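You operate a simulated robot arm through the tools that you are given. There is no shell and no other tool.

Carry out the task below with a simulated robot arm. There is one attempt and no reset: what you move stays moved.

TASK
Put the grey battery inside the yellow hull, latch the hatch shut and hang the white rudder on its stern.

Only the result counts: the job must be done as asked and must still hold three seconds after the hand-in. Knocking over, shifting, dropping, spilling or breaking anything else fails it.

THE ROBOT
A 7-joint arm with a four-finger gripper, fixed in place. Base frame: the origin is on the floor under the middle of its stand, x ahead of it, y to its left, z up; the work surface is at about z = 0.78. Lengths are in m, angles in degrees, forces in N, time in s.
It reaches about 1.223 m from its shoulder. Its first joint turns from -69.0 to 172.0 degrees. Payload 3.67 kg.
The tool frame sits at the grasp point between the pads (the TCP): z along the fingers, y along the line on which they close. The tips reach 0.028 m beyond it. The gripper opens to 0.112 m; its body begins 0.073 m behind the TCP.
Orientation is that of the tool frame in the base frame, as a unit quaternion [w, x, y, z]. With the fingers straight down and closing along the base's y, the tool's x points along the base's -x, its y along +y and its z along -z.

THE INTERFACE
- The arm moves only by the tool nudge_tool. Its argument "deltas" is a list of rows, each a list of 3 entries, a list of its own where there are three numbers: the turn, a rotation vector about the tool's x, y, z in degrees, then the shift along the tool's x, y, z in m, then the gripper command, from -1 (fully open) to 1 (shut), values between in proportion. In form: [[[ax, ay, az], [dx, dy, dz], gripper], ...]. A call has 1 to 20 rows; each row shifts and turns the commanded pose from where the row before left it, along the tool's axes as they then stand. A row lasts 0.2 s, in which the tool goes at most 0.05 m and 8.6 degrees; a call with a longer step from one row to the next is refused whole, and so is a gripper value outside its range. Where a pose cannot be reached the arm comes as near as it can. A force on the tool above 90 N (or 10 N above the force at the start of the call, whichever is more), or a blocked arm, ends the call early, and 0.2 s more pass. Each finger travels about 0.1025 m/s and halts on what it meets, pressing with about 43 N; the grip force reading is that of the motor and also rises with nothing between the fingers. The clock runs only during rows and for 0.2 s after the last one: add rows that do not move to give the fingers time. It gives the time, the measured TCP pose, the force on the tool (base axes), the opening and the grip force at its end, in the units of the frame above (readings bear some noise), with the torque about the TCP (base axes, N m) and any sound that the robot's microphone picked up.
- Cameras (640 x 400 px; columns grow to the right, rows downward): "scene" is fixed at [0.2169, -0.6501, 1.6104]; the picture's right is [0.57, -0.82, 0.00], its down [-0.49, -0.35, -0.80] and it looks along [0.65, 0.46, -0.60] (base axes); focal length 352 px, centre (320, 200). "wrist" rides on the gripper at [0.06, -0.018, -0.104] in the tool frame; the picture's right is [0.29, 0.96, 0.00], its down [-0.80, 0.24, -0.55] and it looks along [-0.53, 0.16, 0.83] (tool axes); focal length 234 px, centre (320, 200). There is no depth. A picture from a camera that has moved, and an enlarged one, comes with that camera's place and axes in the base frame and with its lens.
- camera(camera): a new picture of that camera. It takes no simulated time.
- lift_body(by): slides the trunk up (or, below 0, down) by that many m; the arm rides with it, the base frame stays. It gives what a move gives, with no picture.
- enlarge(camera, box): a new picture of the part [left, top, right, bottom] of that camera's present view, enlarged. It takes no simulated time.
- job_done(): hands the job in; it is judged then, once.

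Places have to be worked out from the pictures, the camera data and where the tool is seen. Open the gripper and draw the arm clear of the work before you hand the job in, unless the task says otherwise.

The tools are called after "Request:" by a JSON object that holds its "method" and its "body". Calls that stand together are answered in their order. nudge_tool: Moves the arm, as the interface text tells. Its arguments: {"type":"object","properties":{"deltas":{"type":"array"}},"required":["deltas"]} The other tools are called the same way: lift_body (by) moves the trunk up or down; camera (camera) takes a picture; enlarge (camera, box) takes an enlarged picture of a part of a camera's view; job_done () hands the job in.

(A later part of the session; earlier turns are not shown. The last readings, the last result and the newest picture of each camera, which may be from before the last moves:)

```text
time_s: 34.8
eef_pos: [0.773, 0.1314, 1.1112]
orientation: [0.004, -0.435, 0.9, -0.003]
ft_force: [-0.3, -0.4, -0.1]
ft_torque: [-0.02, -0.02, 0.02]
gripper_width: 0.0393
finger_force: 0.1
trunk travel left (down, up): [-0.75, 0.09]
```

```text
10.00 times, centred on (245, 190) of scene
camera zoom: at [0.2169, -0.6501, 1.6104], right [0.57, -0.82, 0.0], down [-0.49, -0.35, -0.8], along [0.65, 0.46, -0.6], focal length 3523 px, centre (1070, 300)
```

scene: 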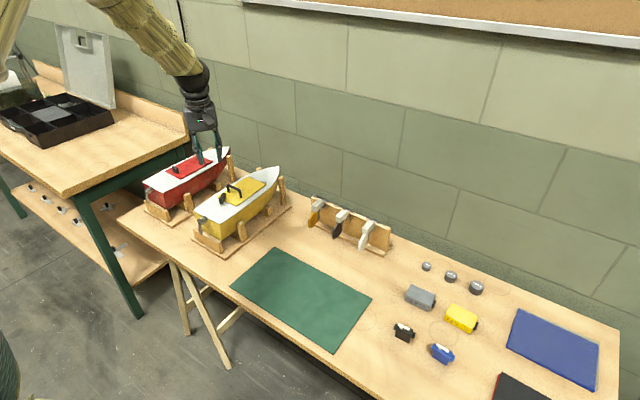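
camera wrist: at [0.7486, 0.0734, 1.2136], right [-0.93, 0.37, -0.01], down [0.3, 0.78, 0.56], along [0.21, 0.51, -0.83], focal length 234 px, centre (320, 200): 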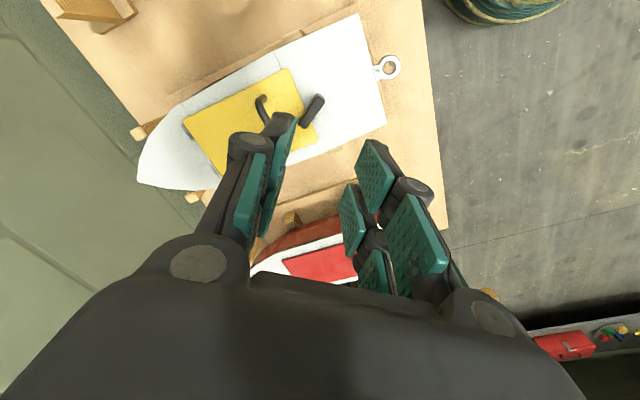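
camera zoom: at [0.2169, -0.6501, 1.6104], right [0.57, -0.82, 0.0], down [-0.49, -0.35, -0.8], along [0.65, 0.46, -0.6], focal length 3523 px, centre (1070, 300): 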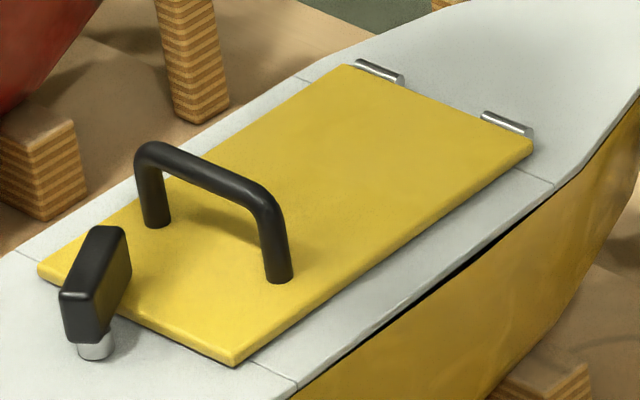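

The pivot is now near (0.7735, 0.1235) with the bar about 32° toward +y. I lower the open fingers around it at yaw 52°, leaving clearance to the handle.

Request:
{"method": "nudge_tool", "body": {"deltas": [[[0, 0, 0], [0.0035, -0.002, 0.035], 0.3], [[0, 0, 0], [0.0034, -0.002, 0.035], 0.3], [[0, 0, 0], [0, 0, 0.035], 0.3], [[0, 0, 0], [0, 0, 0], 0.3], [[0, 0, 0], [0, 0, 0], 0.3]]}}

Request:
{"method": "camera", "body": {"camera": "wrist"}}

Request:
{"method": "enlarge", "body": {"camera": "scene", "box": [190, 150, 290, 230]}}

```text
time_s: 36.0
eef_pos: [0.7719, 0.1222, 1.0047]
orientation: [0.005, -0.436, 0.9, -0.003]
ft_force: [-0.6, 1.1, -0.5]
ft_torque: [0.03, 0.05, -0.01]
gripper_width: 0.0391
finger_force: 0.1
trunk travel left (down, up): [-0.75, 0.09]
```

```text
taken
camera wrist: at [0.7485, 0.0644, 1.1078], right [-0.93, 0.37, -0.01], down [0.3, 0.78, 0.56], along [0.21, 0.51, -0.83], focal length 234 px, centre (320, 200)
```

wrist: 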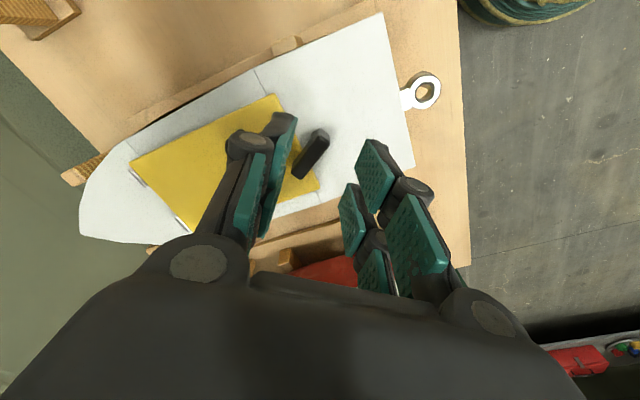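

```text
5.00 times, centred on (240, 190) of scene
camera zoom: at [0.2169, -0.6501, 1.6104], right [0.57, -0.82, 0.0], down [-0.49, -0.35, -0.8], along [0.65, 0.46, -0.6], focal length 1762 px, centre (720, 250)
```

zoom: 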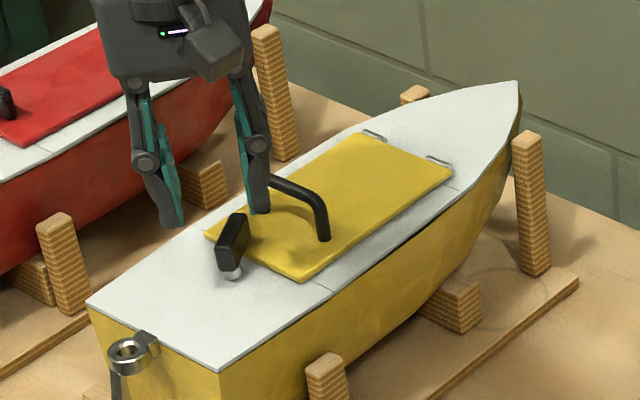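

The tool axis falls at the bar's stern end, a few mm short of the pivot. I correct by about 4 mm and descend the last 54 mm.

Request:
{"method": "nudge_tool", "body": {"deltas": [[[0, 0, 0], [-0.0037, -0.0015, 0.015], 0.3], [[0, 0, 0], [0, 0, 0.015], 0.3], [[0, 0, 0], [0, 0, 0.015], 0.3], [[0, 0, 0], [0, 0, 0.009], 0.3], [[0, 0, 0], [0, 0, 0], 0.3], [[0, 0, 0], [0, 0, 0], 0.3], [[0, 0, 0], [0, 0, 0], 0.3]]}}

Request:
{"method": "enlarge", "body": {"camera": "wrist", "box": [220, 60, 420, 240]}}

Request:
{"method": "enlarge", "body": {"camera": "scene", "box": [190, 150, 290, 230]}}

```text
time_s: 37.6
eef_pos: [0.7762, 0.1247, 0.9516]
orientation: [0.004, -0.436, 0.9, -0.002]
ft_force: [0.0, 0.6, -0.4]
ft_torque: [-0.01, 0.0, 0.02]
gripper_width: 0.0391
finger_force: 0.0
trunk travel left (down, up): [-0.75, 0.09]
```

```text
2.22 times, centred on (320, 150) of wrist
camera zoom: at [0.7525, 0.0673, 1.0543], right [-0.93, 0.37, -0.01], down [0.3, 0.78, 0.56], along [0.21, 0.51, -0.83], focal length 520 px, centre (320, 311)
```

zoom: 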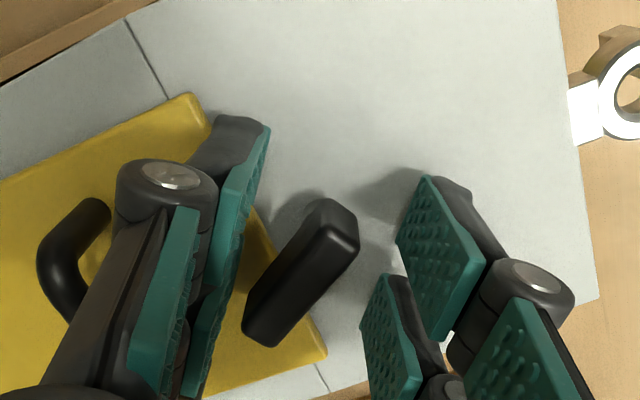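

```text
5.00 times, centred on (240, 190) of scene
camera zoom: at [0.2169, -0.6501, 1.6104], right [0.57, -0.82, 0.0], down [-0.49, -0.35, -0.8], along [0.65, 0.46, -0.6], focal length 1762 px, centre (720, 250)
```

zoom: 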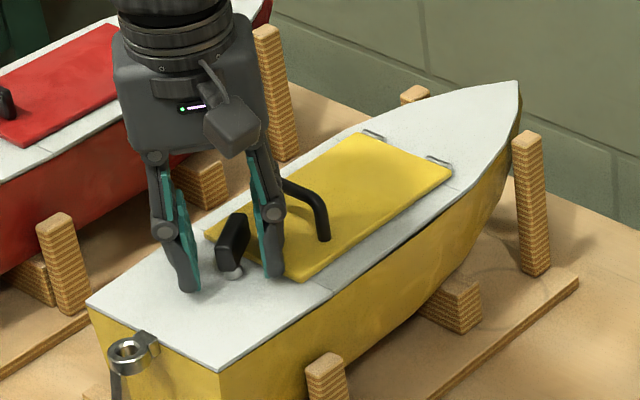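

The bar is cleanly between the fingers. I narrow the gap to 0.03 m while turning the hand positive; a finger should carry the bar's end toward +y, and I watch the torque.

Request:
{"method": "nudge_tool", "body": {"deltas": [[[0, 0, 0], [0, 0, 0], 0.4], [[0, 0, -6], [0, 0, 0], 0.46], [[0, 0, -6], [0, 0, 0], 0.46], [[0, 0, -6], [0, 0, 0], 0.46], [[0, 0, -6], [0, 0, 0], 0.46], [[0, 0, 0], [0, 0, 0], 0.46], [[0, 0, 0], [0, 0, 0], 0.46]]}}

Request:
{"method": "enlarge", "body": {"camera": "wrist", "box": [220, 60, 420, 240]}}

Request:
{"method": "enlarge", "body": {"camera": "scene", "box": [190, 150, 290, 230]}}

```text
time_s: 39.2
eef_pos: [0.7775, 0.1241, 0.9516]
orientation: [0.004, -0.614, 0.789, -0.003]
ft_force: [0.4, -0.4, 1.3]
ft_torque: [0.02, 0.02, 0.0]
gripper_width: 0.0306
finger_force: 0.1
trunk travel left (down, up): [-0.75, 0.09]
```

```text
2.22 times, centred on (320, 150) of wrist
camera zoom: at [0.7784, 0.0629, 1.0547], right [-1.0, -0.04, -0.01], down [-0.04, 0.83, 0.55], along [-0.02, 0.55, -0.83], focal length 520 px, centre (320, 311)
```

zoom: 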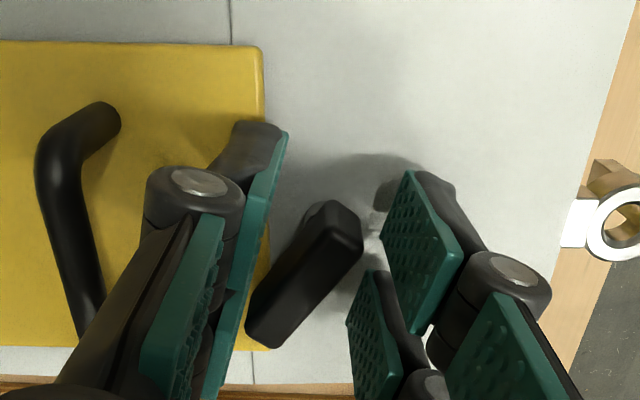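

```text
5.00 times, centred on (240, 190) of scene
camera zoom: at [0.2169, -0.6501, 1.6104], right [0.57, -0.82, 0.0], down [-0.49, -0.35, -0.8], along [0.65, 0.46, -0.6], focal length 1762 px, centre (720, 250)
```

zoom: 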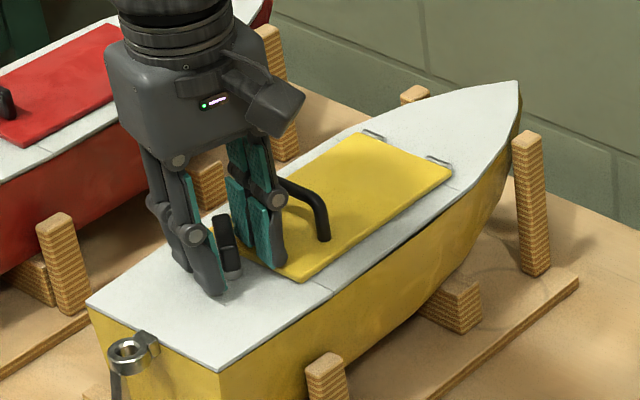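

The bar follows freely, now at roughly 58°, with no force. I keep turning another 30°.

Request:
{"method": "nudge_tool", "body": {"deltas": [[[0, 0, -6], [0, 0, 0], 0.46], [[0, 0, -6], [0, 0, 0], 0.46], [[0, 0, -6], [0, 0, 0], 0.46], [[0, 0, -6], [0, 0, 0], 0.46], [[0, 0, -6], [0, 0, 0], 0.46], [[0, 0, 0], [0, 0, 0], 0.46], [[0, 0, 0], [0, 0, 0], 0.46]]}}

Request:
{"method": "enlarge", "body": {"camera": "wrist", "box": [220, 60, 420, 240]}}

Request:
{"method": "enlarge", "body": {"camera": "scene", "box": [190, 150, 290, 230]}}

```text
time_s: 40.8
eef_pos: [0.7771, 0.1238, 0.9509]
orientation: [-0.002, 0.797, -0.603, 0.004]
ft_force: [0.5, 0.1, 1.0]
ft_torque: [0.04, -0.01, 0.02]
gripper_width: 0.0302
finger_force: 0.0
trunk travel left (down, up): [-0.75, 0.09]
```

```text
2.22 times, centred on (320, 150) of wrist
camera zoom: at [0.8094, 0.0726, 1.055], right [-0.84, -0.54, -0.01], down [-0.45, 0.7, 0.55], along [-0.29, 0.47, -0.84], focal length 520 px, centre (320, 311)
```

zoom: 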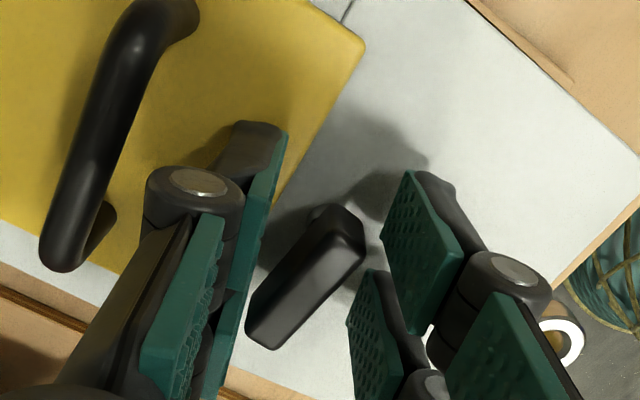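

```text
5.00 times, centred on (240, 190) of scene
camera zoom: at [0.2169, -0.6501, 1.6104], right [0.57, -0.82, 0.0], down [-0.49, -0.35, -0.8], along [0.65, 0.46, -0.6], focal length 1762 px, centre (720, 250)
```

zoom: 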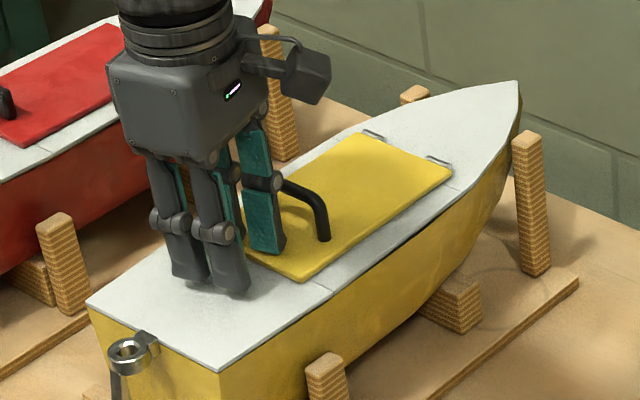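

The bar now lies about parallel to the hatch's stern edge, clear of the hatch. I back off a few degrees and rise to confirm.

Request:
{"method": "nudge_tool", "body": {"deltas": [[[0, 0, 3], [0, 0, 0], 0.4], [[0, 0, 0], [0, 0, -0.01], 0.3], [[0, 0, 0], [0, 0, -0.03], 0.3], [[0, 0, 0], [0, 0, -0.04], 0.3], [[0, 0, 0], [0, 0, -0.04], 0.3], [[0, 0, 0], [0, 0, 0], 0.3], [[0, 0, 0], [0, 0, 0], 0.3]]}}

Request:
{"method": "camera", "body": {"camera": "wrist"}}

Request:
{"method": "enlarge", "body": {"camera": "scene", "box": [200, 160, 290, 220]}}

```text
time_s: 42.4
eef_pos: [0.7747, 0.1237, 1.0709]
orientation: [-0.003, 0.781, -0.625, 0.004]
ft_force: [0.0, -0.6, -0.5]
ft_torque: [0.03, 0.01, -0.02]
gripper_width: 0.0392
finger_force: 0.1
trunk travel left (down, up): [-0.75, 0.09]
```

```text
taken
camera wrist: at [0.8042, 0.0703, 1.175], right [-0.87, -0.49, -0.01], down [-0.41, 0.73, 0.55], along [-0.26, 0.48, -0.84], focal length 234 px, centre (320, 200)
```

wrist: 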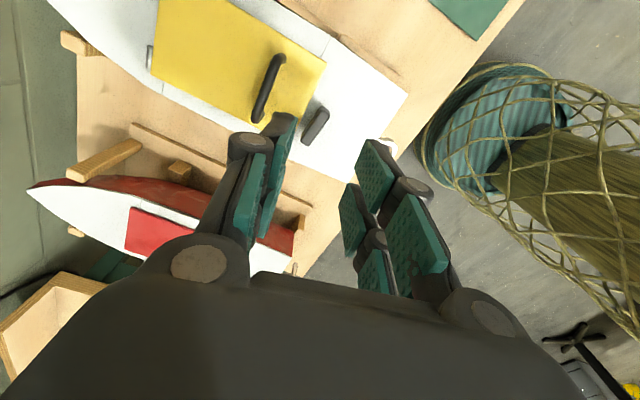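

```text
6.67 times, centred on (245, 190) of scene
camera zoom: at [0.2169, -0.6501, 1.6104], right [0.57, -0.82, 0.0], down [-0.49, -0.35, -0.8], along [0.65, 0.46, -0.6], focal length 2349 px, centre (820, 267)
```

zoom: 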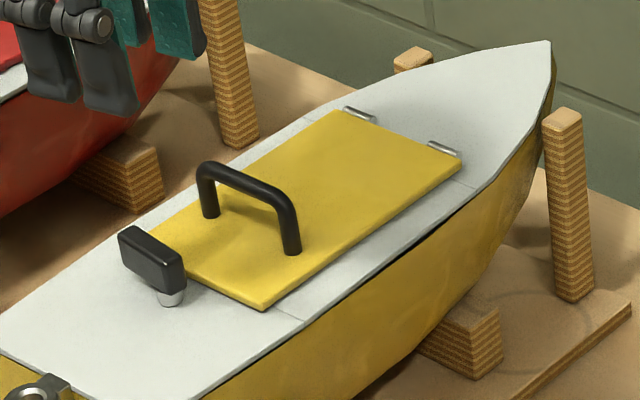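

The latch bar is confirmed turned off the hatch. Next I go to yaw 90° above the handle (about x 0.836, y 0.125) with the tips still well above it, to measure it.

Request:
{"method": "nudge_tool", "body": {"deltas": [[[0, 0, 6.4], [0, 0, 0], 0.3], [[0, 0, 6.3], [0, 0, 0], 0.3], [[0, 0, 0], [-0.0006, -0.0204, 0.01], 0.3], [[0, 0, 0], [-0.0006, -0.0204, 0.015], 0.3], [[0, 0, 0], [-0.0006, -0.0205, 0.016], 0.3], [[0, 0, 0], [0, 0, 0], 0.3], [[0, 0, 0], [0, 0, 0], 0.3], [[0, 0, 0], [0, 0, 0], 0.3]]}}

Request:
{"method": "camera", "body": {"camera": "wrist"}}

Request:
{"method": "enlarge", "body": {"camera": "scene", "box": [200, 140, 290, 210]}}

```text
time_s: 44.2
eef_pos: [0.8357, 0.1256, 1.0317]
orientation: [0.003, -0.707, 0.708, -0.004]
ft_force: [0.0, -1.3, 0.5]
ft_torque: [-0.01, -0.05, 0.03]
gripper_width: 0.0392
finger_force: 0.0
trunk travel left (down, up): [-0.75, 0.09]
```

```text
taken
camera wrist: at [0.8535, 0.0669, 1.135], right [-0.96, -0.29, -0.01], down [-0.25, 0.8, 0.55], along [-0.15, 0.53, -0.83], focal length 234 px, centre (320, 200)
```

wrist: 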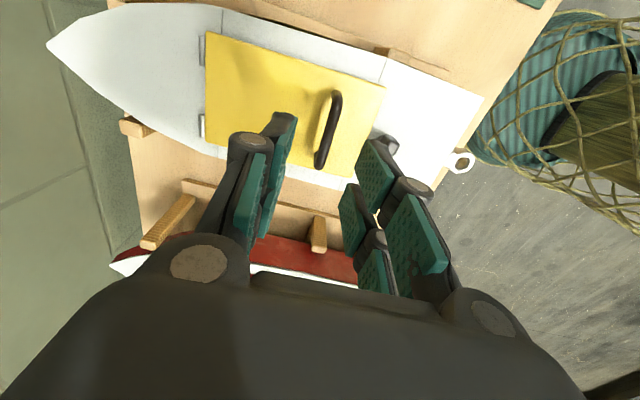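

```text
5.71 times, centred on (245, 175) of scene
camera zoom: at [0.2169, -0.6501, 1.6104], right [0.57, -0.82, 0.0], down [-0.49, -0.35, -0.8], along [0.65, 0.46, -0.6], focal length 2013 px, centre (749, 343)
```

zoom: 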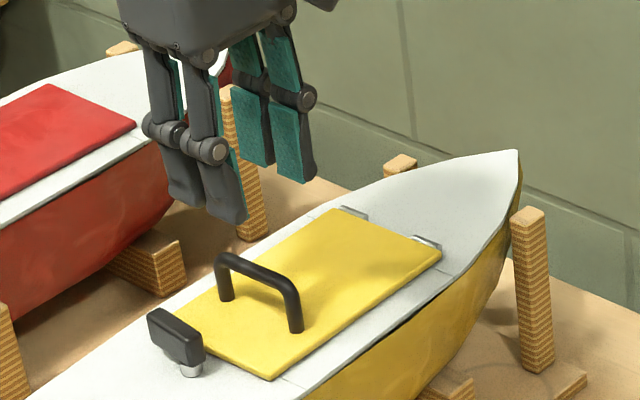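

The crossbar centre works out to about (0.8315, 0.120, 0.9465), roughly 9 mm thick. I correct by a few mm and lower the open fingers around it, tips ending at z about 0.932, above the hatch.

Request:
{"method": "nudge_tool", "body": {"deltas": [[[0, 0, 0], [0.0028, 0.0025, 0.02], 0.3], [[0, 0, 0], [0.0028, 0.0024, 0.02], 0.3], [[0, 0, 0], [0, 0, 0.02], 0.3], [[0, 0, 0], [0, 0, 0.0112], 0.3], [[0, 0, 0], [0, 0, 0], 0.3], [[0, 0, 0], [0, 0, 0], 0.3], [[0, 0, 0], [0, 0, 0], 0.3]]}}

Request:
{"method": "camera", "body": {"camera": "wrist"}}

Request:
{"method": "enlarge", "body": {"camera": "scene", "box": [200, 150, 290, 220]}}

```text
time_s: 45.8
eef_pos: [0.8324, 0.1192, 0.9604]
orientation: [0.003, -0.707, 0.707, -0.004]
ft_force: [0.0, 0.4, 0.2]
ft_torque: [-0.02, 0.02, 0.03]
gripper_width: 0.0391
finger_force: 0.1
trunk travel left (down, up): [-0.75, 0.09]
```

```text
taken
camera wrist: at [0.8497, 0.0616, 1.0634], right [-0.96, -0.29, -0.01], down [-0.25, 0.8, 0.55], along [-0.15, 0.53, -0.83], focal length 234 px, centre (320, 200)
```

wrist: 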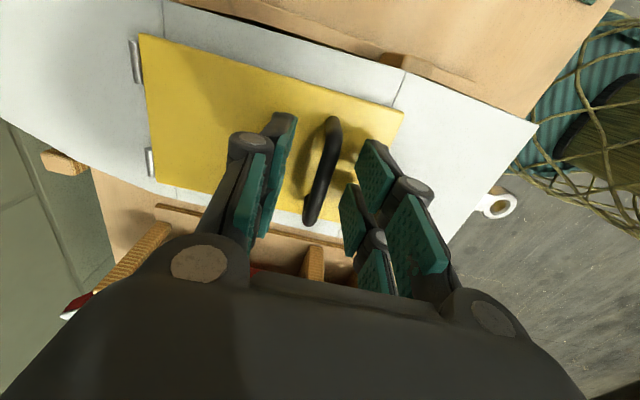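

```text
5.71 times, centred on (245, 185) of scene
camera zoom: at [0.2169, -0.6501, 1.6104], right [0.57, -0.82, 0.0], down [-0.49, -0.35, -0.8], along [0.65, 0.46, -0.6], focal length 2013 px, centre (749, 286)
```

zoom: 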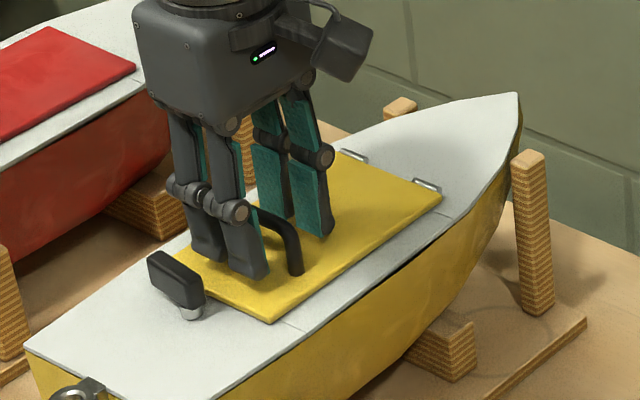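

Well centred on the crossbar. I close in two stages, first to about 0.012 m and then onto the bar.

Request:
{"method": "nudge_tool", "body": {"deltas": [[[0, 0, 0], [0, 0, 0], 0.5], [[0, 0, 0], [0, 0, 0], 0.7], [[0, 0, 0], [0, 0, 0], 0.8], [[0, 0, 0], [0, 0, 0], 0.88], [[0, 0, 0], [0, 0, 0], 0.95], [[0, 0, 0], [0, 0, 0], 0.95]]}}

Request:
{"method": "camera", "body": {"camera": "wrist"}}

```text
time_s: 47.2
eef_pos: [0.8318, 0.1207, 0.9608]
orientation: [-0.003, 0.707, -0.707, 0.004]
ft_force: [-4.3, 0.3, 0.4]
ft_torque: [0.1, 0.0, 0.95]
gripper_width: 0.0084
finger_force: 43.1
trunk travel left (down, up): [-0.75, 0.09]
```

```text
taken
camera wrist: at [0.8491, 0.062, 1.0636], right [-0.96, -0.29, -0.01], down [-0.25, 0.8, 0.55], along [-0.15, 0.53, -0.83], focal length 234 px, centre (320, 200)
```

wrist: 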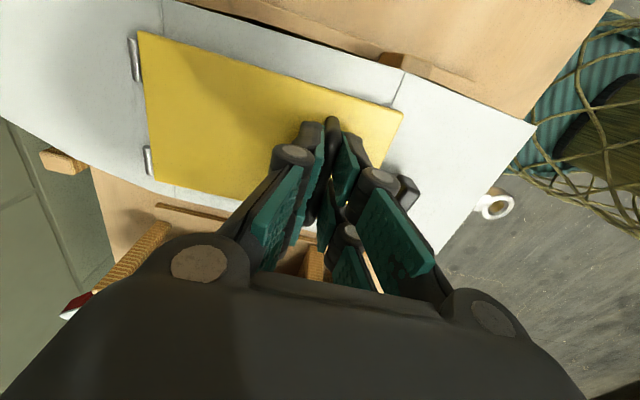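

The handle is gripped (width 8.4 mm). I lift the hatch the first 20° along the hinge arc (hinge taken at x 0.945, z 0.918), tilting the hand slightly, and check the forces.

Request:
{"method": "nudge_tool", "body": {"deltas": [[[-1.75, 0, 0], [-0.0001, -0.0033, -0.0098], 0.95], [[-1.75, 0, 0], [-0.0001, -0.0038, -0.0096], 0.95], [[-1.75, 0, 0], [-0.0001, -0.0047, -0.0093], 0.95], [[-1.75, 0, 0], [-0.0001, -0.0048, -0.0092], 0.95], [[0, 0, 0], [0, 0, 0], 0.95], [[0, 0, 0], [0, 0, 0], 0.95]]}}

Request:
{"method": "camera", "body": {"camera": "wrist"}}

Request:
{"method": "enlarge", "body": {"camera": "scene", "box": [180, 140, 300, 240]}}

```text
time_s: 48.6
eef_pos: [0.8511, 0.1206, 0.9962]
orientation: [0.041, 0.706, -0.706, -0.039]
ft_force: [-2.0, 0.5, -0.9]
ft_torque: [-0.46, 0.69, 0.07]
gripper_width: 0.0115
finger_force: 43.6
trunk travel left (down, up): [-0.75, 0.09]
```

```text
taken
camera wrist: at [0.8809, 0.0621, 1.0973], right [-0.95, -0.29, 0.11], down [-0.18, 0.8, 0.58], along [-0.25, 0.53, -0.81], focal length 234 px, centre (320, 200)
```

wrist: 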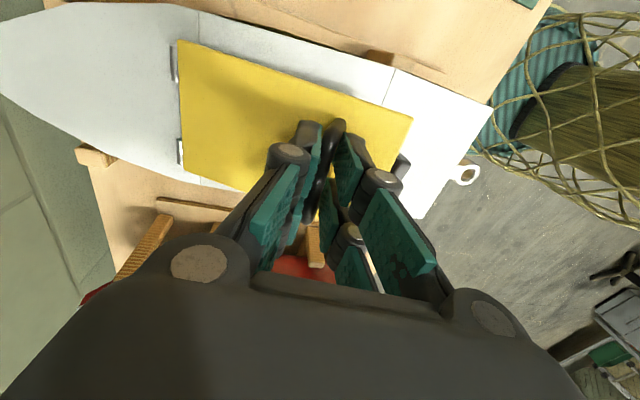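

```text
4.00 times, centred on (240, 190) of scene
camera zoom: at [0.2169, -0.6501, 1.6104], right [0.57, -0.82, 0.0], down [-0.49, -0.35, -0.8], along [0.65, 0.46, -0.6], focal length 1409 px, centre (640, 240)
```

zoom: 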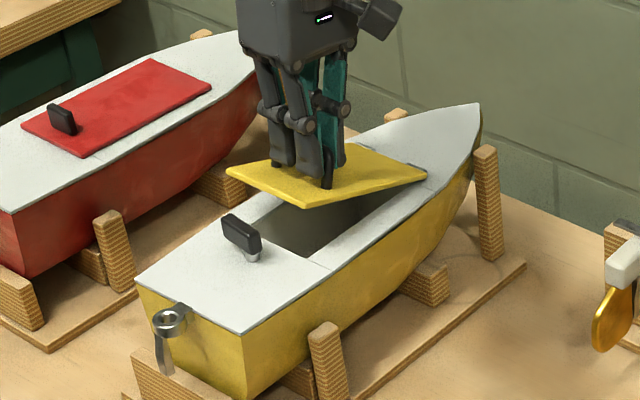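

The hatch is opening smoothly with small forces and the hold is visible. I continue along the arc to about 40°, tilting the hand more to follow the lid.

Request:
{"method": "nudge_tool", "body": {"deltas": [[[-3, 0, 0], [-0.0002, -0.0074, -0.008], 0.95], [[-3, 0, 0], [-0.0002, -0.0063, -0.0086], 0.95], [[-3, 0, 0], [-0.0002, -0.0063, -0.0084], 0.95], [[-3, 0, 0], [-0.0002, -0.0068, -0.0082], 0.95], [[0, 0, 0], [0, 0, 0], 0.95], [[0, 0, 0], [0, 0, 0], 0.95]]}}

Request:
{"method": "camera", "body": {"camera": "wrist"}}

Request:
{"method": "enlarge", "body": {"camera": "scene", "box": [180, 120, 300, 240]}}

```text
time_s: 50.0
eef_pos: [0.8817, 0.1228, 1.0247]
orientation: [0.114, 0.698, -0.698, -0.112]
ft_force: [-6.5, 3.4, 0.8]
ft_torque: [0.08, 0.66, 0.12]
gripper_width: 0.0134
finger_force: 42.7
trunk travel left (down, up): [-0.75, 0.09]
```

```text
taken
camera wrist: at [0.9332, 0.0638, 1.1173], right [-0.91, -0.29, 0.3], down [-0.05, 0.8, 0.6], along [-0.41, 0.53, -0.74], focal length 234 px, centre (320, 200)
```

wrist: 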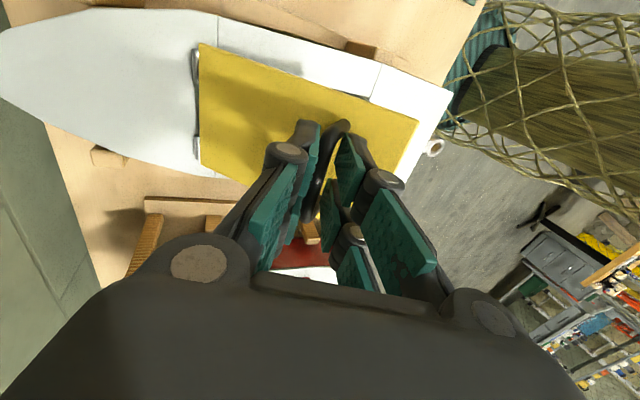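

```text
3.33 times, centred on (240, 180) of scene
camera zoom: at [0.2169, -0.6501, 1.6104], right [0.57, -0.82, 0.0], down [-0.49, -0.35, -0.8], along [0.65, 0.46, -0.6], focal length 1174 px, centre (587, 267)
```

zoom: 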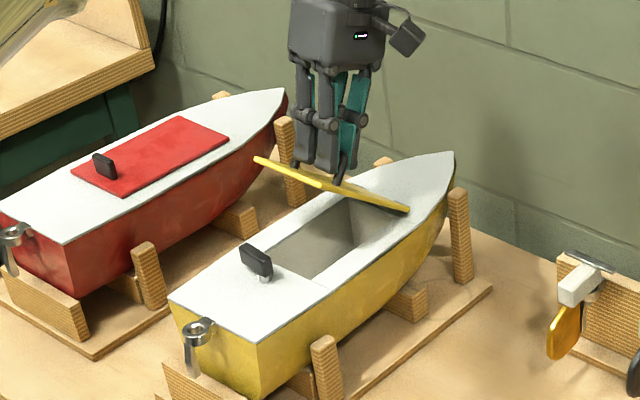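

At about 40° and on track. I continue to 60°.

Request:
{"method": "nudge_tool", "body": {"deltas": [[[-3, 0, 0], [-0.0002, -0.0069, -0.0081], 0.95], [[-3, 0, 0], [-0.0002, -0.0073, -0.0076], 0.95], [[-3, 0, 0], [-0.0002, -0.0075, -0.0076], 0.95], [[-3, 0, 0], [-0.0002, -0.0078, -0.0074], 0.95], [[0, 0, 0], [0, 0, 0], 0.95], [[0, 0, 0], [0, 0, 0], 0.95]]}}

Request:
{"method": "enlarge", "body": {"camera": "scene", "box": [180, 120, 300, 240]}}

```text
time_s: 51.4
eef_pos: [0.8992, 0.1148, 1.0456]
orientation: [-0.185, -0.682, 0.683, 0.185]
ft_force: [-3.3, 6.8, -6.2]
ft_torque: [0.49, 0.52, -0.32]
gripper_width: 0.0119
finger_force: 43.0
out of reach, approached as far as the arm can: row 3, 4
trunk travel left (down, up): [-0.75, 0.09]
```

```text
3.33 times, centred on (240, 180) of scene
camera zoom: at [0.2169, -0.6501, 1.6104], right [0.57, -0.82, 0.0], down [-0.49, -0.35, -0.8], along [0.65, 0.46, -0.6], focal length 1174 px, centre (587, 267)
```

zoom: 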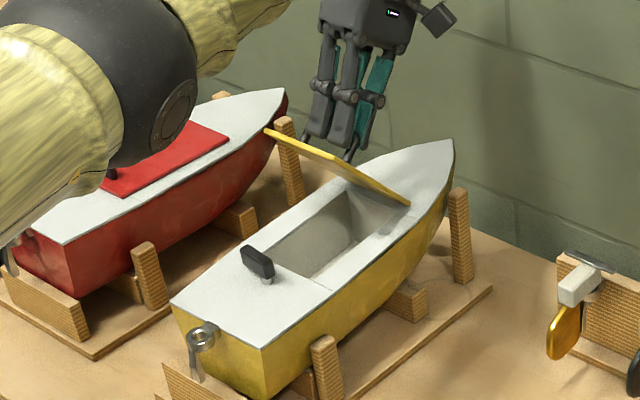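

The arm ran out of reach at about 55°, pulling the TCP slightly to -y. I look at the whole arm to understand what limits it before moving.

Request:
{"method": "camera", "body": {"camera": "scene"}}

Request:
{"method": "camera", "body": {"camera": "wrist"}}

```text
taken
```

scene: 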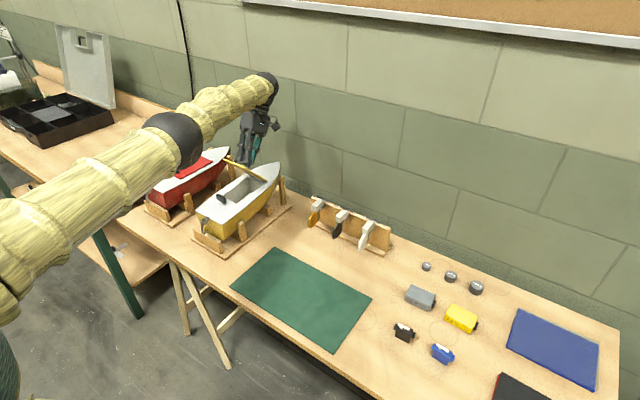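

```text
taken
camera wrist: at [0.9681, 0.0568, 1.1245], right [-0.83, -0.29, 0.49], down [0.07, 0.8, 0.6], along [-0.56, 0.53, -0.64], focal length 234 px, centre (320, 200)
```

wrist: 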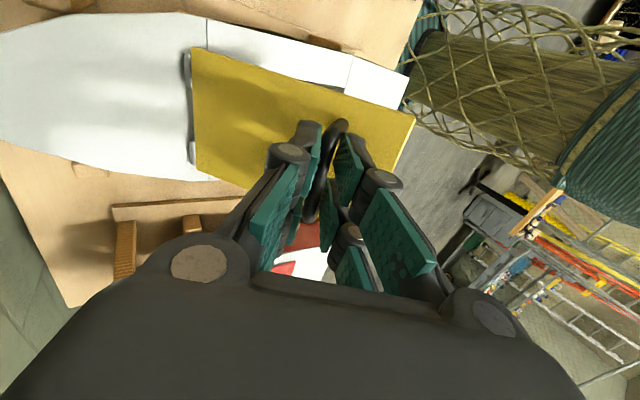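

The arm is near full stretch, so more backward tilt is not available. I check how the crossbar sits in the pads now.

Request:
{"method": "enlarge", "body": {"camera": "wrist", "box": [240, 90, 440, 260]}}

Request:
{"method": "enlarge", "body": {"camera": "scene", "box": [210, 100, 290, 200]}}

```text
2.35 times, centred on (340, 175) of wrist
camera zoom: at [0.9681, 0.0568, 1.1245], right [-0.83, -0.29, 0.49], down [0.07, 0.8, 0.6], along [-0.56, 0.53, -0.64], focal length 551 px, centre (273, 259)
```

zoom: 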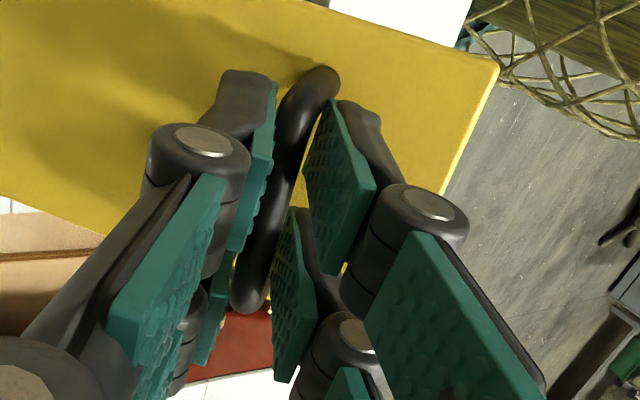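

```text
4.00 times, centred on (250, 150) of scene
camera zoom: at [0.2169, -0.6501, 1.6104], right [0.57, -0.82, 0.0], down [-0.49, -0.35, -0.8], along [0.65, 0.46, -0.6], focal length 1409 px, centre (600, 400)
```

zoom: 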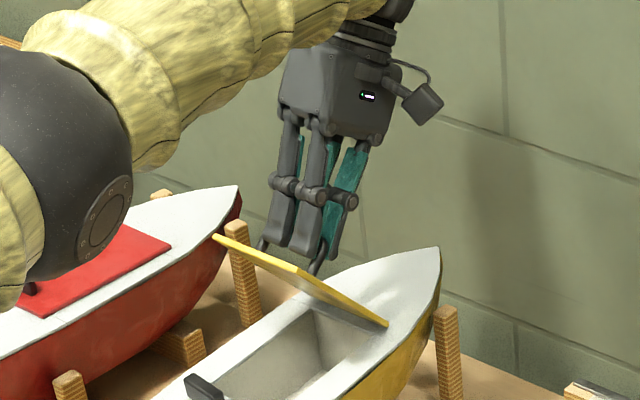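

The lid is at about 50° with the crossbar now near the pad tips. I loosen to a 0.02 m gap: the lid-side finger acts as a wall that keeps the lid from falling, and it shows whether the hinge holds by itself.

Request:
{"method": "nudge_tool", "body": {"deltas": [[[0, 0, 0], [0, 0, 0], 0.8], [[0, 0, 0], [0, 0, 0], 0.7], [[0, 0, 0], [0, 0, 0], 0.65], [[0, 0, 0], [0, 0, 0], 0.65]]}}

Request:
{"method": "enlarge", "body": {"camera": "wrist", "box": [240, 90, 440, 260]}}

Request:
{"method": "enlarge", "body": {"camera": "scene", "box": [210, 100, 290, 200]}}

```text
time_s: 52.4
eef_pos: [0.9, 0.1166, 1.045]
orientation: [-0.186, -0.682, 0.682, 0.186]
ft_force: [-0.9, -0.7, 0.5]
ft_torque: [0.03, -0.02, 0.02]
gripper_width: 0.0197
finger_force: 0.0
trunk travel left (down, up): [-0.75, 0.09]
```

```text
2.35 times, centred on (340, 175) of wrist
camera zoom: at [0.968, 0.0562, 1.1249], right [-0.83, -0.29, 0.49], down [0.07, 0.8, 0.6], along [-0.56, 0.53, -0.64], focal length 551 px, centre (273, 259)
```

zoom: 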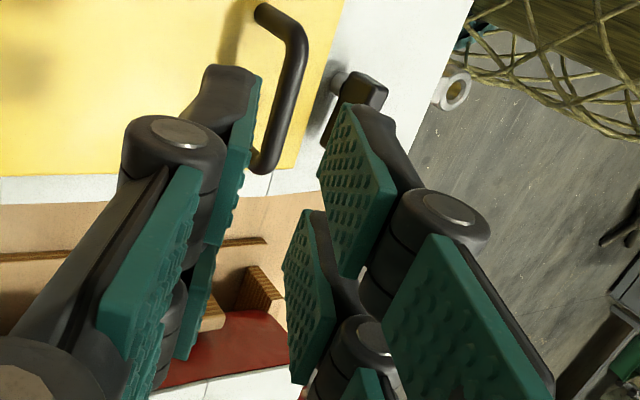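

```text
4.00 times, centred on (250, 150) of scene
camera zoom: at [0.2169, -0.6501, 1.6104], right [0.57, -0.82, 0.0], down [-0.49, -0.35, -0.8], along [0.65, 0.46, -0.6], focal length 1409 px, centre (600, 400)
```

zoom: 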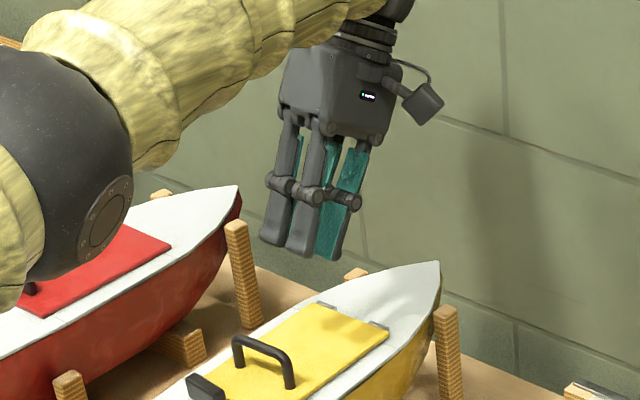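

The hinge is free: the crossbar slipped out and the lid dropped shut again. New approach: grip the handle's two legs from the ±y sides (closing along y) so the lid can pivot freely between the pads while the hand stays near vertical. First I rise and straighten the hand.

Request:
{"method": "nudge_tool", "body": {"deltas": [[[7.6, 0, 0], [0, 0.0162, -0.008], 0.65], [[7.6, 0, 0], [0, 0.015, -0.0099], 0.65], [[7.6, 0, 0], [0, 0.0136, -0.0119], 0.65], [[7.5, 0, 0], [0, 0.0119, -0.0136], 0.65], [[0, 0, 0], [0, 0, 0], 0.65], [[0, 0, 0], [0, 0, 0], 0.65], [[0, 0, 0], [0, 0, 0], 0.65]]}}

Request:
{"method": "camera", "body": {"camera": "scene"}}

```text
time_s: 54.0
eef_pos: [0.8597, 0.1154, 1.1045]
orientation: [0.001, 0.708, -0.706, 0.001]
ft_force: [0.6, -0.2, 0.0]
ft_torque: [0.01, 0.04, 0.04]
gripper_width: 0.0197
finger_force: 0.0
trunk travel left (down, up): [-0.75, 0.09]
```

```text
taken
```

scene: 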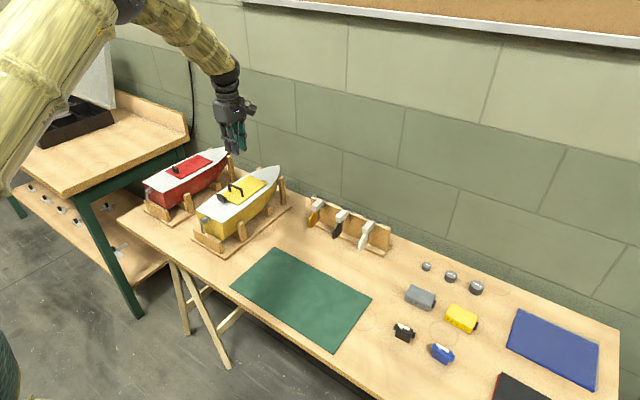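

Everything is in place and the lid is shut. Now I turn to yaw 180° and open the fingers to about 0.085 m.

Request:
{"method": "nudge_tool", "body": {"deltas": [[[0, 0, -8], [0, 0, 0], 0.3], [[0, 0, -8], [0, 0, 0], 0.0], [[0, 0, -8], [0, 0, 0], -0.3], [[0, 0, -8], [0, 0, 0], -0.5], [[0, 0, -8], [0, 0, 0], -0.5], [[0, 0, -8], [0, 0, 0], -0.5], [[0, 0, -8], [0, 0, 0], -0.5], [[0, 0, -8], [0, 0, 0], -0.5], [[0, 0, -8], [0, 0, 0], -0.5], [[0, 0, -8], [0, 0, 0], -0.5], [[0, 0, -8], [0, 0, 0], -0.5], [[0, 0, -2], [0, 0, 0], -0.5], [[0, 0, 0], [0, 0, 0], -0.5], [[0, 0, 0], [0, 0, 0], -0.5], [[0, 0, 0], [0, 0, 0], -0.5]]}}

Request:
{"method": "camera", "body": {"camera": "wrist"}}

Request:
{"method": "camera", "body": {"camera": "scene"}}

```text
time_s: 57.2
eef_pos: [0.8599, 0.1148, 1.1046]
orientation: [0.0, 1.0, -0.001, -0.001]
ft_force: [-1.0, -0.4, 0.5]
ft_torque: [-0.02, -0.02, 0.01]
gripper_width: 0.0843
finger_force: 0.0
trunk travel left (down, up): [-0.75, 0.09]
```

```text
taken
camera wrist: at [0.9202, 0.1339, 1.2081], right [0.29, -0.96, 0.0], down [-0.8, -0.24, 0.56], along [-0.53, -0.16, -0.83], focal length 234 px, centre (320, 200)
```

wrist: 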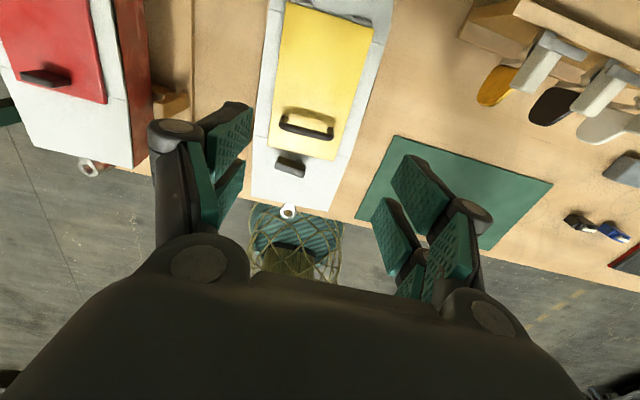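

```text
taken
```

scene: 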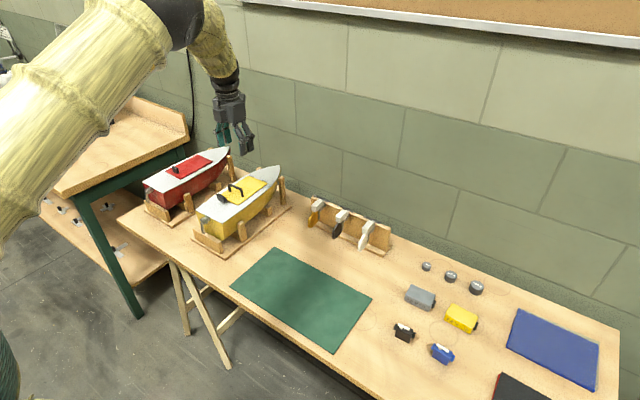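

At yaw 180° and steady. I measure the handle from this view.

Request:
{"method": "enlarge", "body": {"camera": "wrist", "box": [240, 60, 380, 180]}}

Request:
{"method": "enlarge", "body": {"camera": "wrist", "box": [450, 0, 640, 160]}}

Request:
{"method": "enlarge", "body": {"camera": "scene", "box": [200, 160, 290, 220]}}

```text
3.33 times, centred on (310, 120) of wrist
camera zoom: at [0.9202, 0.1339, 1.2081], right [0.29, -0.96, 0.0], down [-0.8, -0.24, 0.56], along [-0.53, -0.16, -0.83], focal length 781 px, centre (353, 467)
```

zoom: 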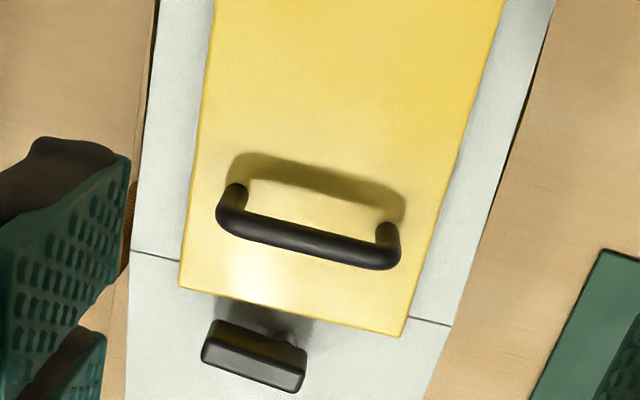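

```text
2.50 times, centred on (545, 80) of wrist
camera zoom: at [0.9202, 0.1339, 1.2081], right [0.29, -0.96, 0.0], down [-0.8, -0.24, 0.56], along [-0.53, -0.16, -0.83], focal length 585 px, centre (-242, 500)
```

zoom: 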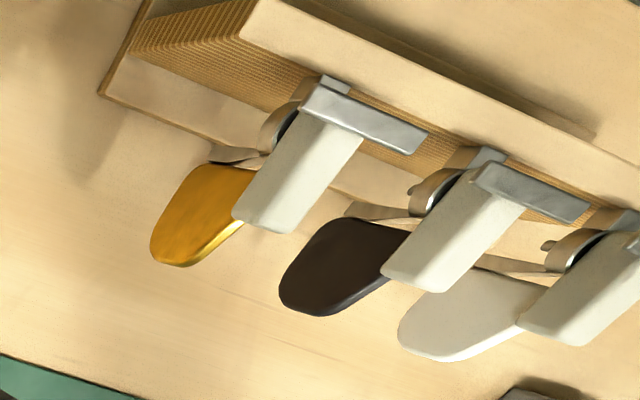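

```text
6.67 times, centred on (245, 190) of scene
camera zoom: at [0.2169, -0.6501, 1.6104], right [0.57, -0.82, 0.0], down [-0.49, -0.35, -0.8], along [0.65, 0.46, -0.6], focal length 2349 px, centre (820, 267)
```

zoom: 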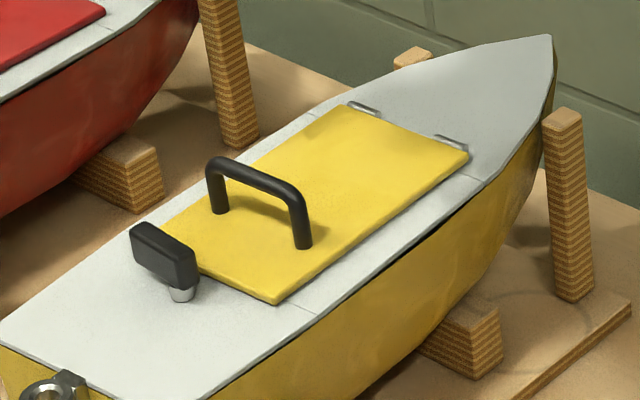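

The lid's handle is now centred at about (0.838, 0.1245) with the boat yawed about +2.8° (it slid a few mm when the arm overreached). I align yaw, lean the hand 10° forward for reach, and go to just above the handle.

Request:
{"method": "nudge_tool", "body": {"deltas": [[[0, 0, -2.8], [0, 0, 0], -0.5], [[0, 5, 0], [0, 0, 0], -0.5], [[0, 5, 0], [0, 0, 0], -0.5], [[0, 0, 0], [-0.0084, -0.0036, 0.0271], -0.5], [[0, 0, 0], [-0.0084, -0.0036, 0.0271], -0.5], [[0, 0, 0], [-0.0084, -0.0036, 0.0271], -0.5], [[0, 0, 0], [0, 0, 0], -0.5], [[0, 0, 0], [0, 0, 0], -0.5], [[0, 0, 0], [0, 0, 0], -0.5]]}}

Request:
{"method": "camera", "body": {"camera": "wrist"}}

Request:
{"method": "enlarge", "body": {"camera": "scene", "box": [190, 120, 300, 220]}}

```text
time_s: 59.2
eef_pos: [0.8506, 0.1254, 1.0203]
orientation: [-0.001, 0.996, 0.024, 0.086]
ft_force: [0.1, -0.4, 1.3]
ft_torque: [-0.02, 0.03, 0.01]
gripper_width: 0.0838
finger_force: 0.0
trunk travel left (down, up): [-0.75, 0.09]
```

```text
taken
camera wrist: at [0.8892, 0.1466, 1.1322], right [0.33, -0.94, 0.05], down [-0.87, -0.28, 0.41], along [-0.37, -0.18, -0.91], focal length 234 px, centre (320, 200)
```

wrist: 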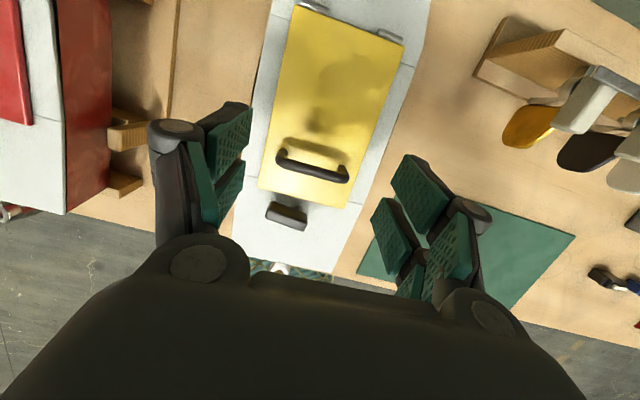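

```text
4.00 times, centred on (245, 170) of scene
camera zoom: at [0.2169, -0.6501, 1.6104], right [0.57, -0.82, 0.0], down [-0.49, -0.35, -0.8], along [0.65, 0.46, -0.6], focal length 1409 px, centre (620, 320)
```

zoom: 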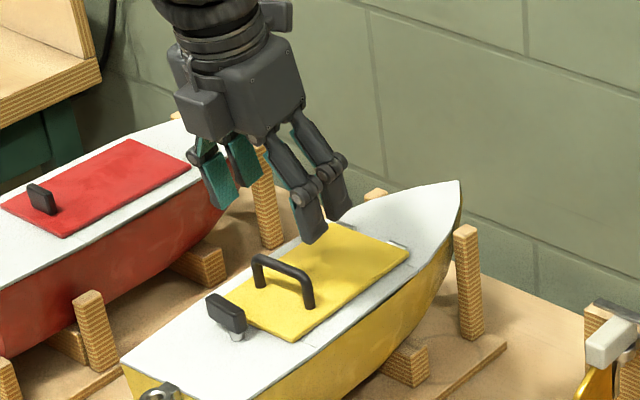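

The whole lid including both hinges is visible; I measure handle and hinge positions precisely from this picture.

Request:
{"method": "enlarge", "body": {"camera": "wrist", "box": [220, 0, 440, 240]}}

```text
1.67 times, centred on (330, 120) of wrist
camera zoom: at [0.8892, 0.1466, 1.1322], right [0.33, -0.94, 0.05], down [-0.87, -0.28, 0.41], along [-0.37, -0.18, -0.91], focal length 390 px, centre (303, 333)
```

zoom: 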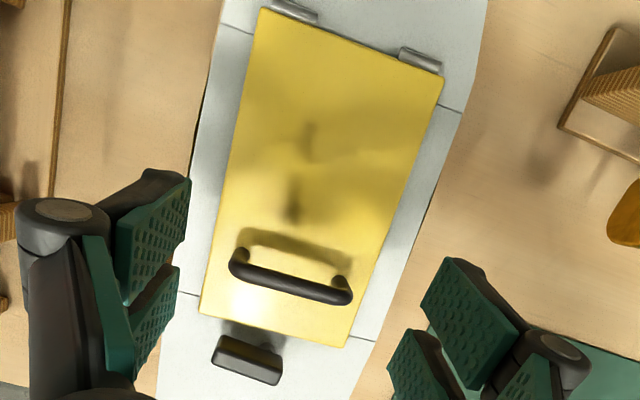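

Handle centre (0.838, 0.1245), hinge axis at about x 0.9485 — so the arc radius is about 0.111 m. I descend so the rear finger pair flanks the handle's legs.

Request:
{"method": "nudge_tool", "body": {"deltas": [[[0, 0, 0], [-0.0042, 0.0001, 0.0202], -0.5], [[0, 0, 0], [-0.0041, 0.0001, 0.0202], -0.5], [[0, 0, 0], [-0.0041, 0.0001, 0.0201], -0.5], [[0, 0, 0], [0, 0, 0], -0.5], [[0, 0, 0], [0, 0, 0], -0.5], [[0, 0, 0], [0, 0, 0], -0.5]]}}

Request:
{"method": "camera", "body": {"camera": "wrist"}}

Request:
{"method": "enlarge", "body": {"camera": "scene", "box": [190, 130, 300, 220]}}

```text
time_s: 60.6
eef_pos: [0.8462, 0.1258, 0.9594]
orientation: [0.0, 0.996, 0.024, 0.086]
ft_force: [-0.3, 0.3, -0.4]
ft_torque: [-0.02, 0.0, 0.0]
gripper_width: 0.0842
finger_force: 0.1
trunk travel left (down, up): [-0.75, 0.09]
```

```text
taken
camera wrist: at [0.8868, 0.1458, 1.0708], right [0.33, -0.94, 0.05], down [-0.87, -0.28, 0.41], along [-0.37, -0.18, -0.91], focal length 234 px, centre (320, 200)
```

wrist: 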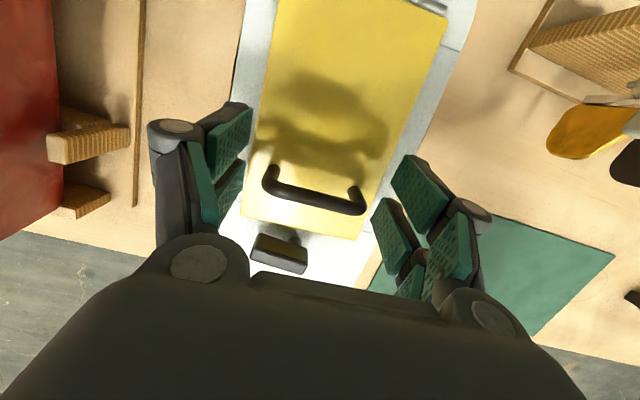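

```text
4.44 times, centred on (245, 175) of scene
camera zoom: at [0.2169, -0.6501, 1.6104], right [0.57, -0.82, 0.0], down [-0.49, -0.35, -0.8], along [0.65, 0.46, -0.6], focal length 1566 px, centre (653, 311)
```

zoom: 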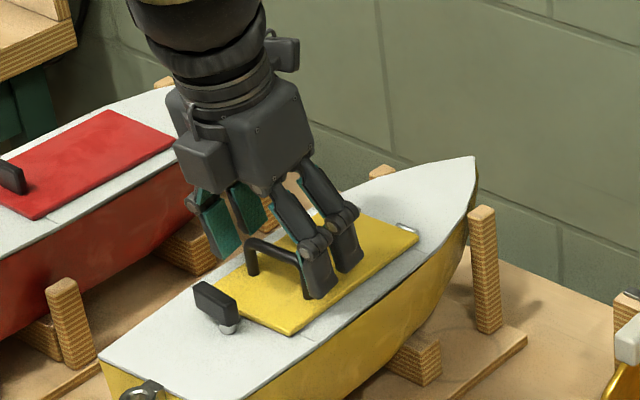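

Bar is about 7 mm behind the tool axis; I shift 5 mm forward so it sits well inside the rear pads, then close gently onto the handle's legs.

Request:
{"method": "nudge_tool", "body": {"deltas": [[[0, 0, 0], [0.005, -0.0008, 0.0005], -0.5], [[0, 0, 0], [0, 0, 0], -0.4], [[0, 0, 0], [0, 0, 0], -0.25], [[0, 0, 0], [0, 0, 0], -0.15], [[0, 0, 0], [0, 0, 0], -0.08], [[0, 0, 0], [0, 0, 0], 0.0], [[0, 0, 0], [0, 0, 0], 0.05], [[0, 0, 0], [0, 0, 0], 0.05]]}}

Request:
{"method": "camera", "body": {"camera": "wrist"}}

Request:
{"method": "enlarge", "body": {"camera": "scene", "box": [190, 130, 300, 220]}}

```text
time_s: 62.4
eef_pos: [0.851, 0.1252, 0.9586]
orientation: [-0.001, 0.996, 0.024, 0.086]
ft_force: [1.0, -8.3, 1.8]
ft_torque: [-0.27, 0.01, -0.17]
gripper_width: 0.0642
finger_force: 43.4
trunk travel left (down, up): [-0.75, 0.09]
```

```text
taken
camera wrist: at [0.8921, 0.1455, 1.0712], right [0.33, -0.94, 0.05], down [-0.87, -0.28, 0.41], along [-0.37, -0.18, -0.91], focal length 234 px, centre (320, 200)
```

wrist: 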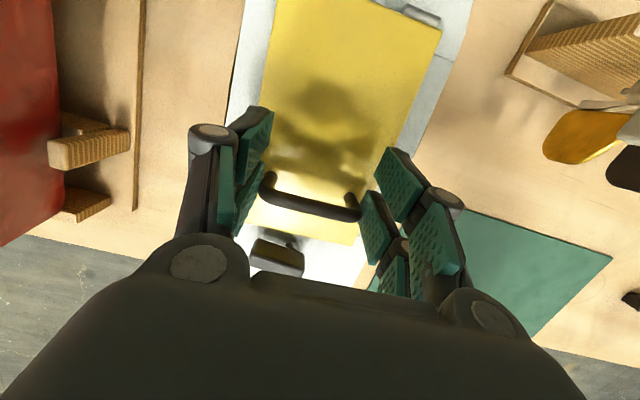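

```text
4.44 times, centred on (245, 175) of scene
camera zoom: at [0.2169, -0.6501, 1.6104], right [0.57, -0.82, 0.0], down [-0.49, -0.35, -0.8], along [0.65, 0.46, -0.6], focal length 1566 px, centre (653, 311)
```

zoom: 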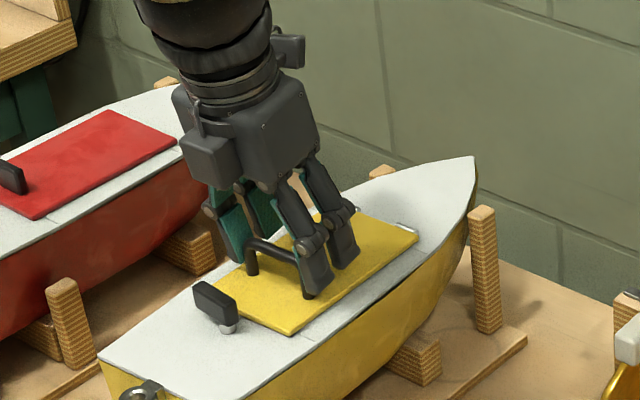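

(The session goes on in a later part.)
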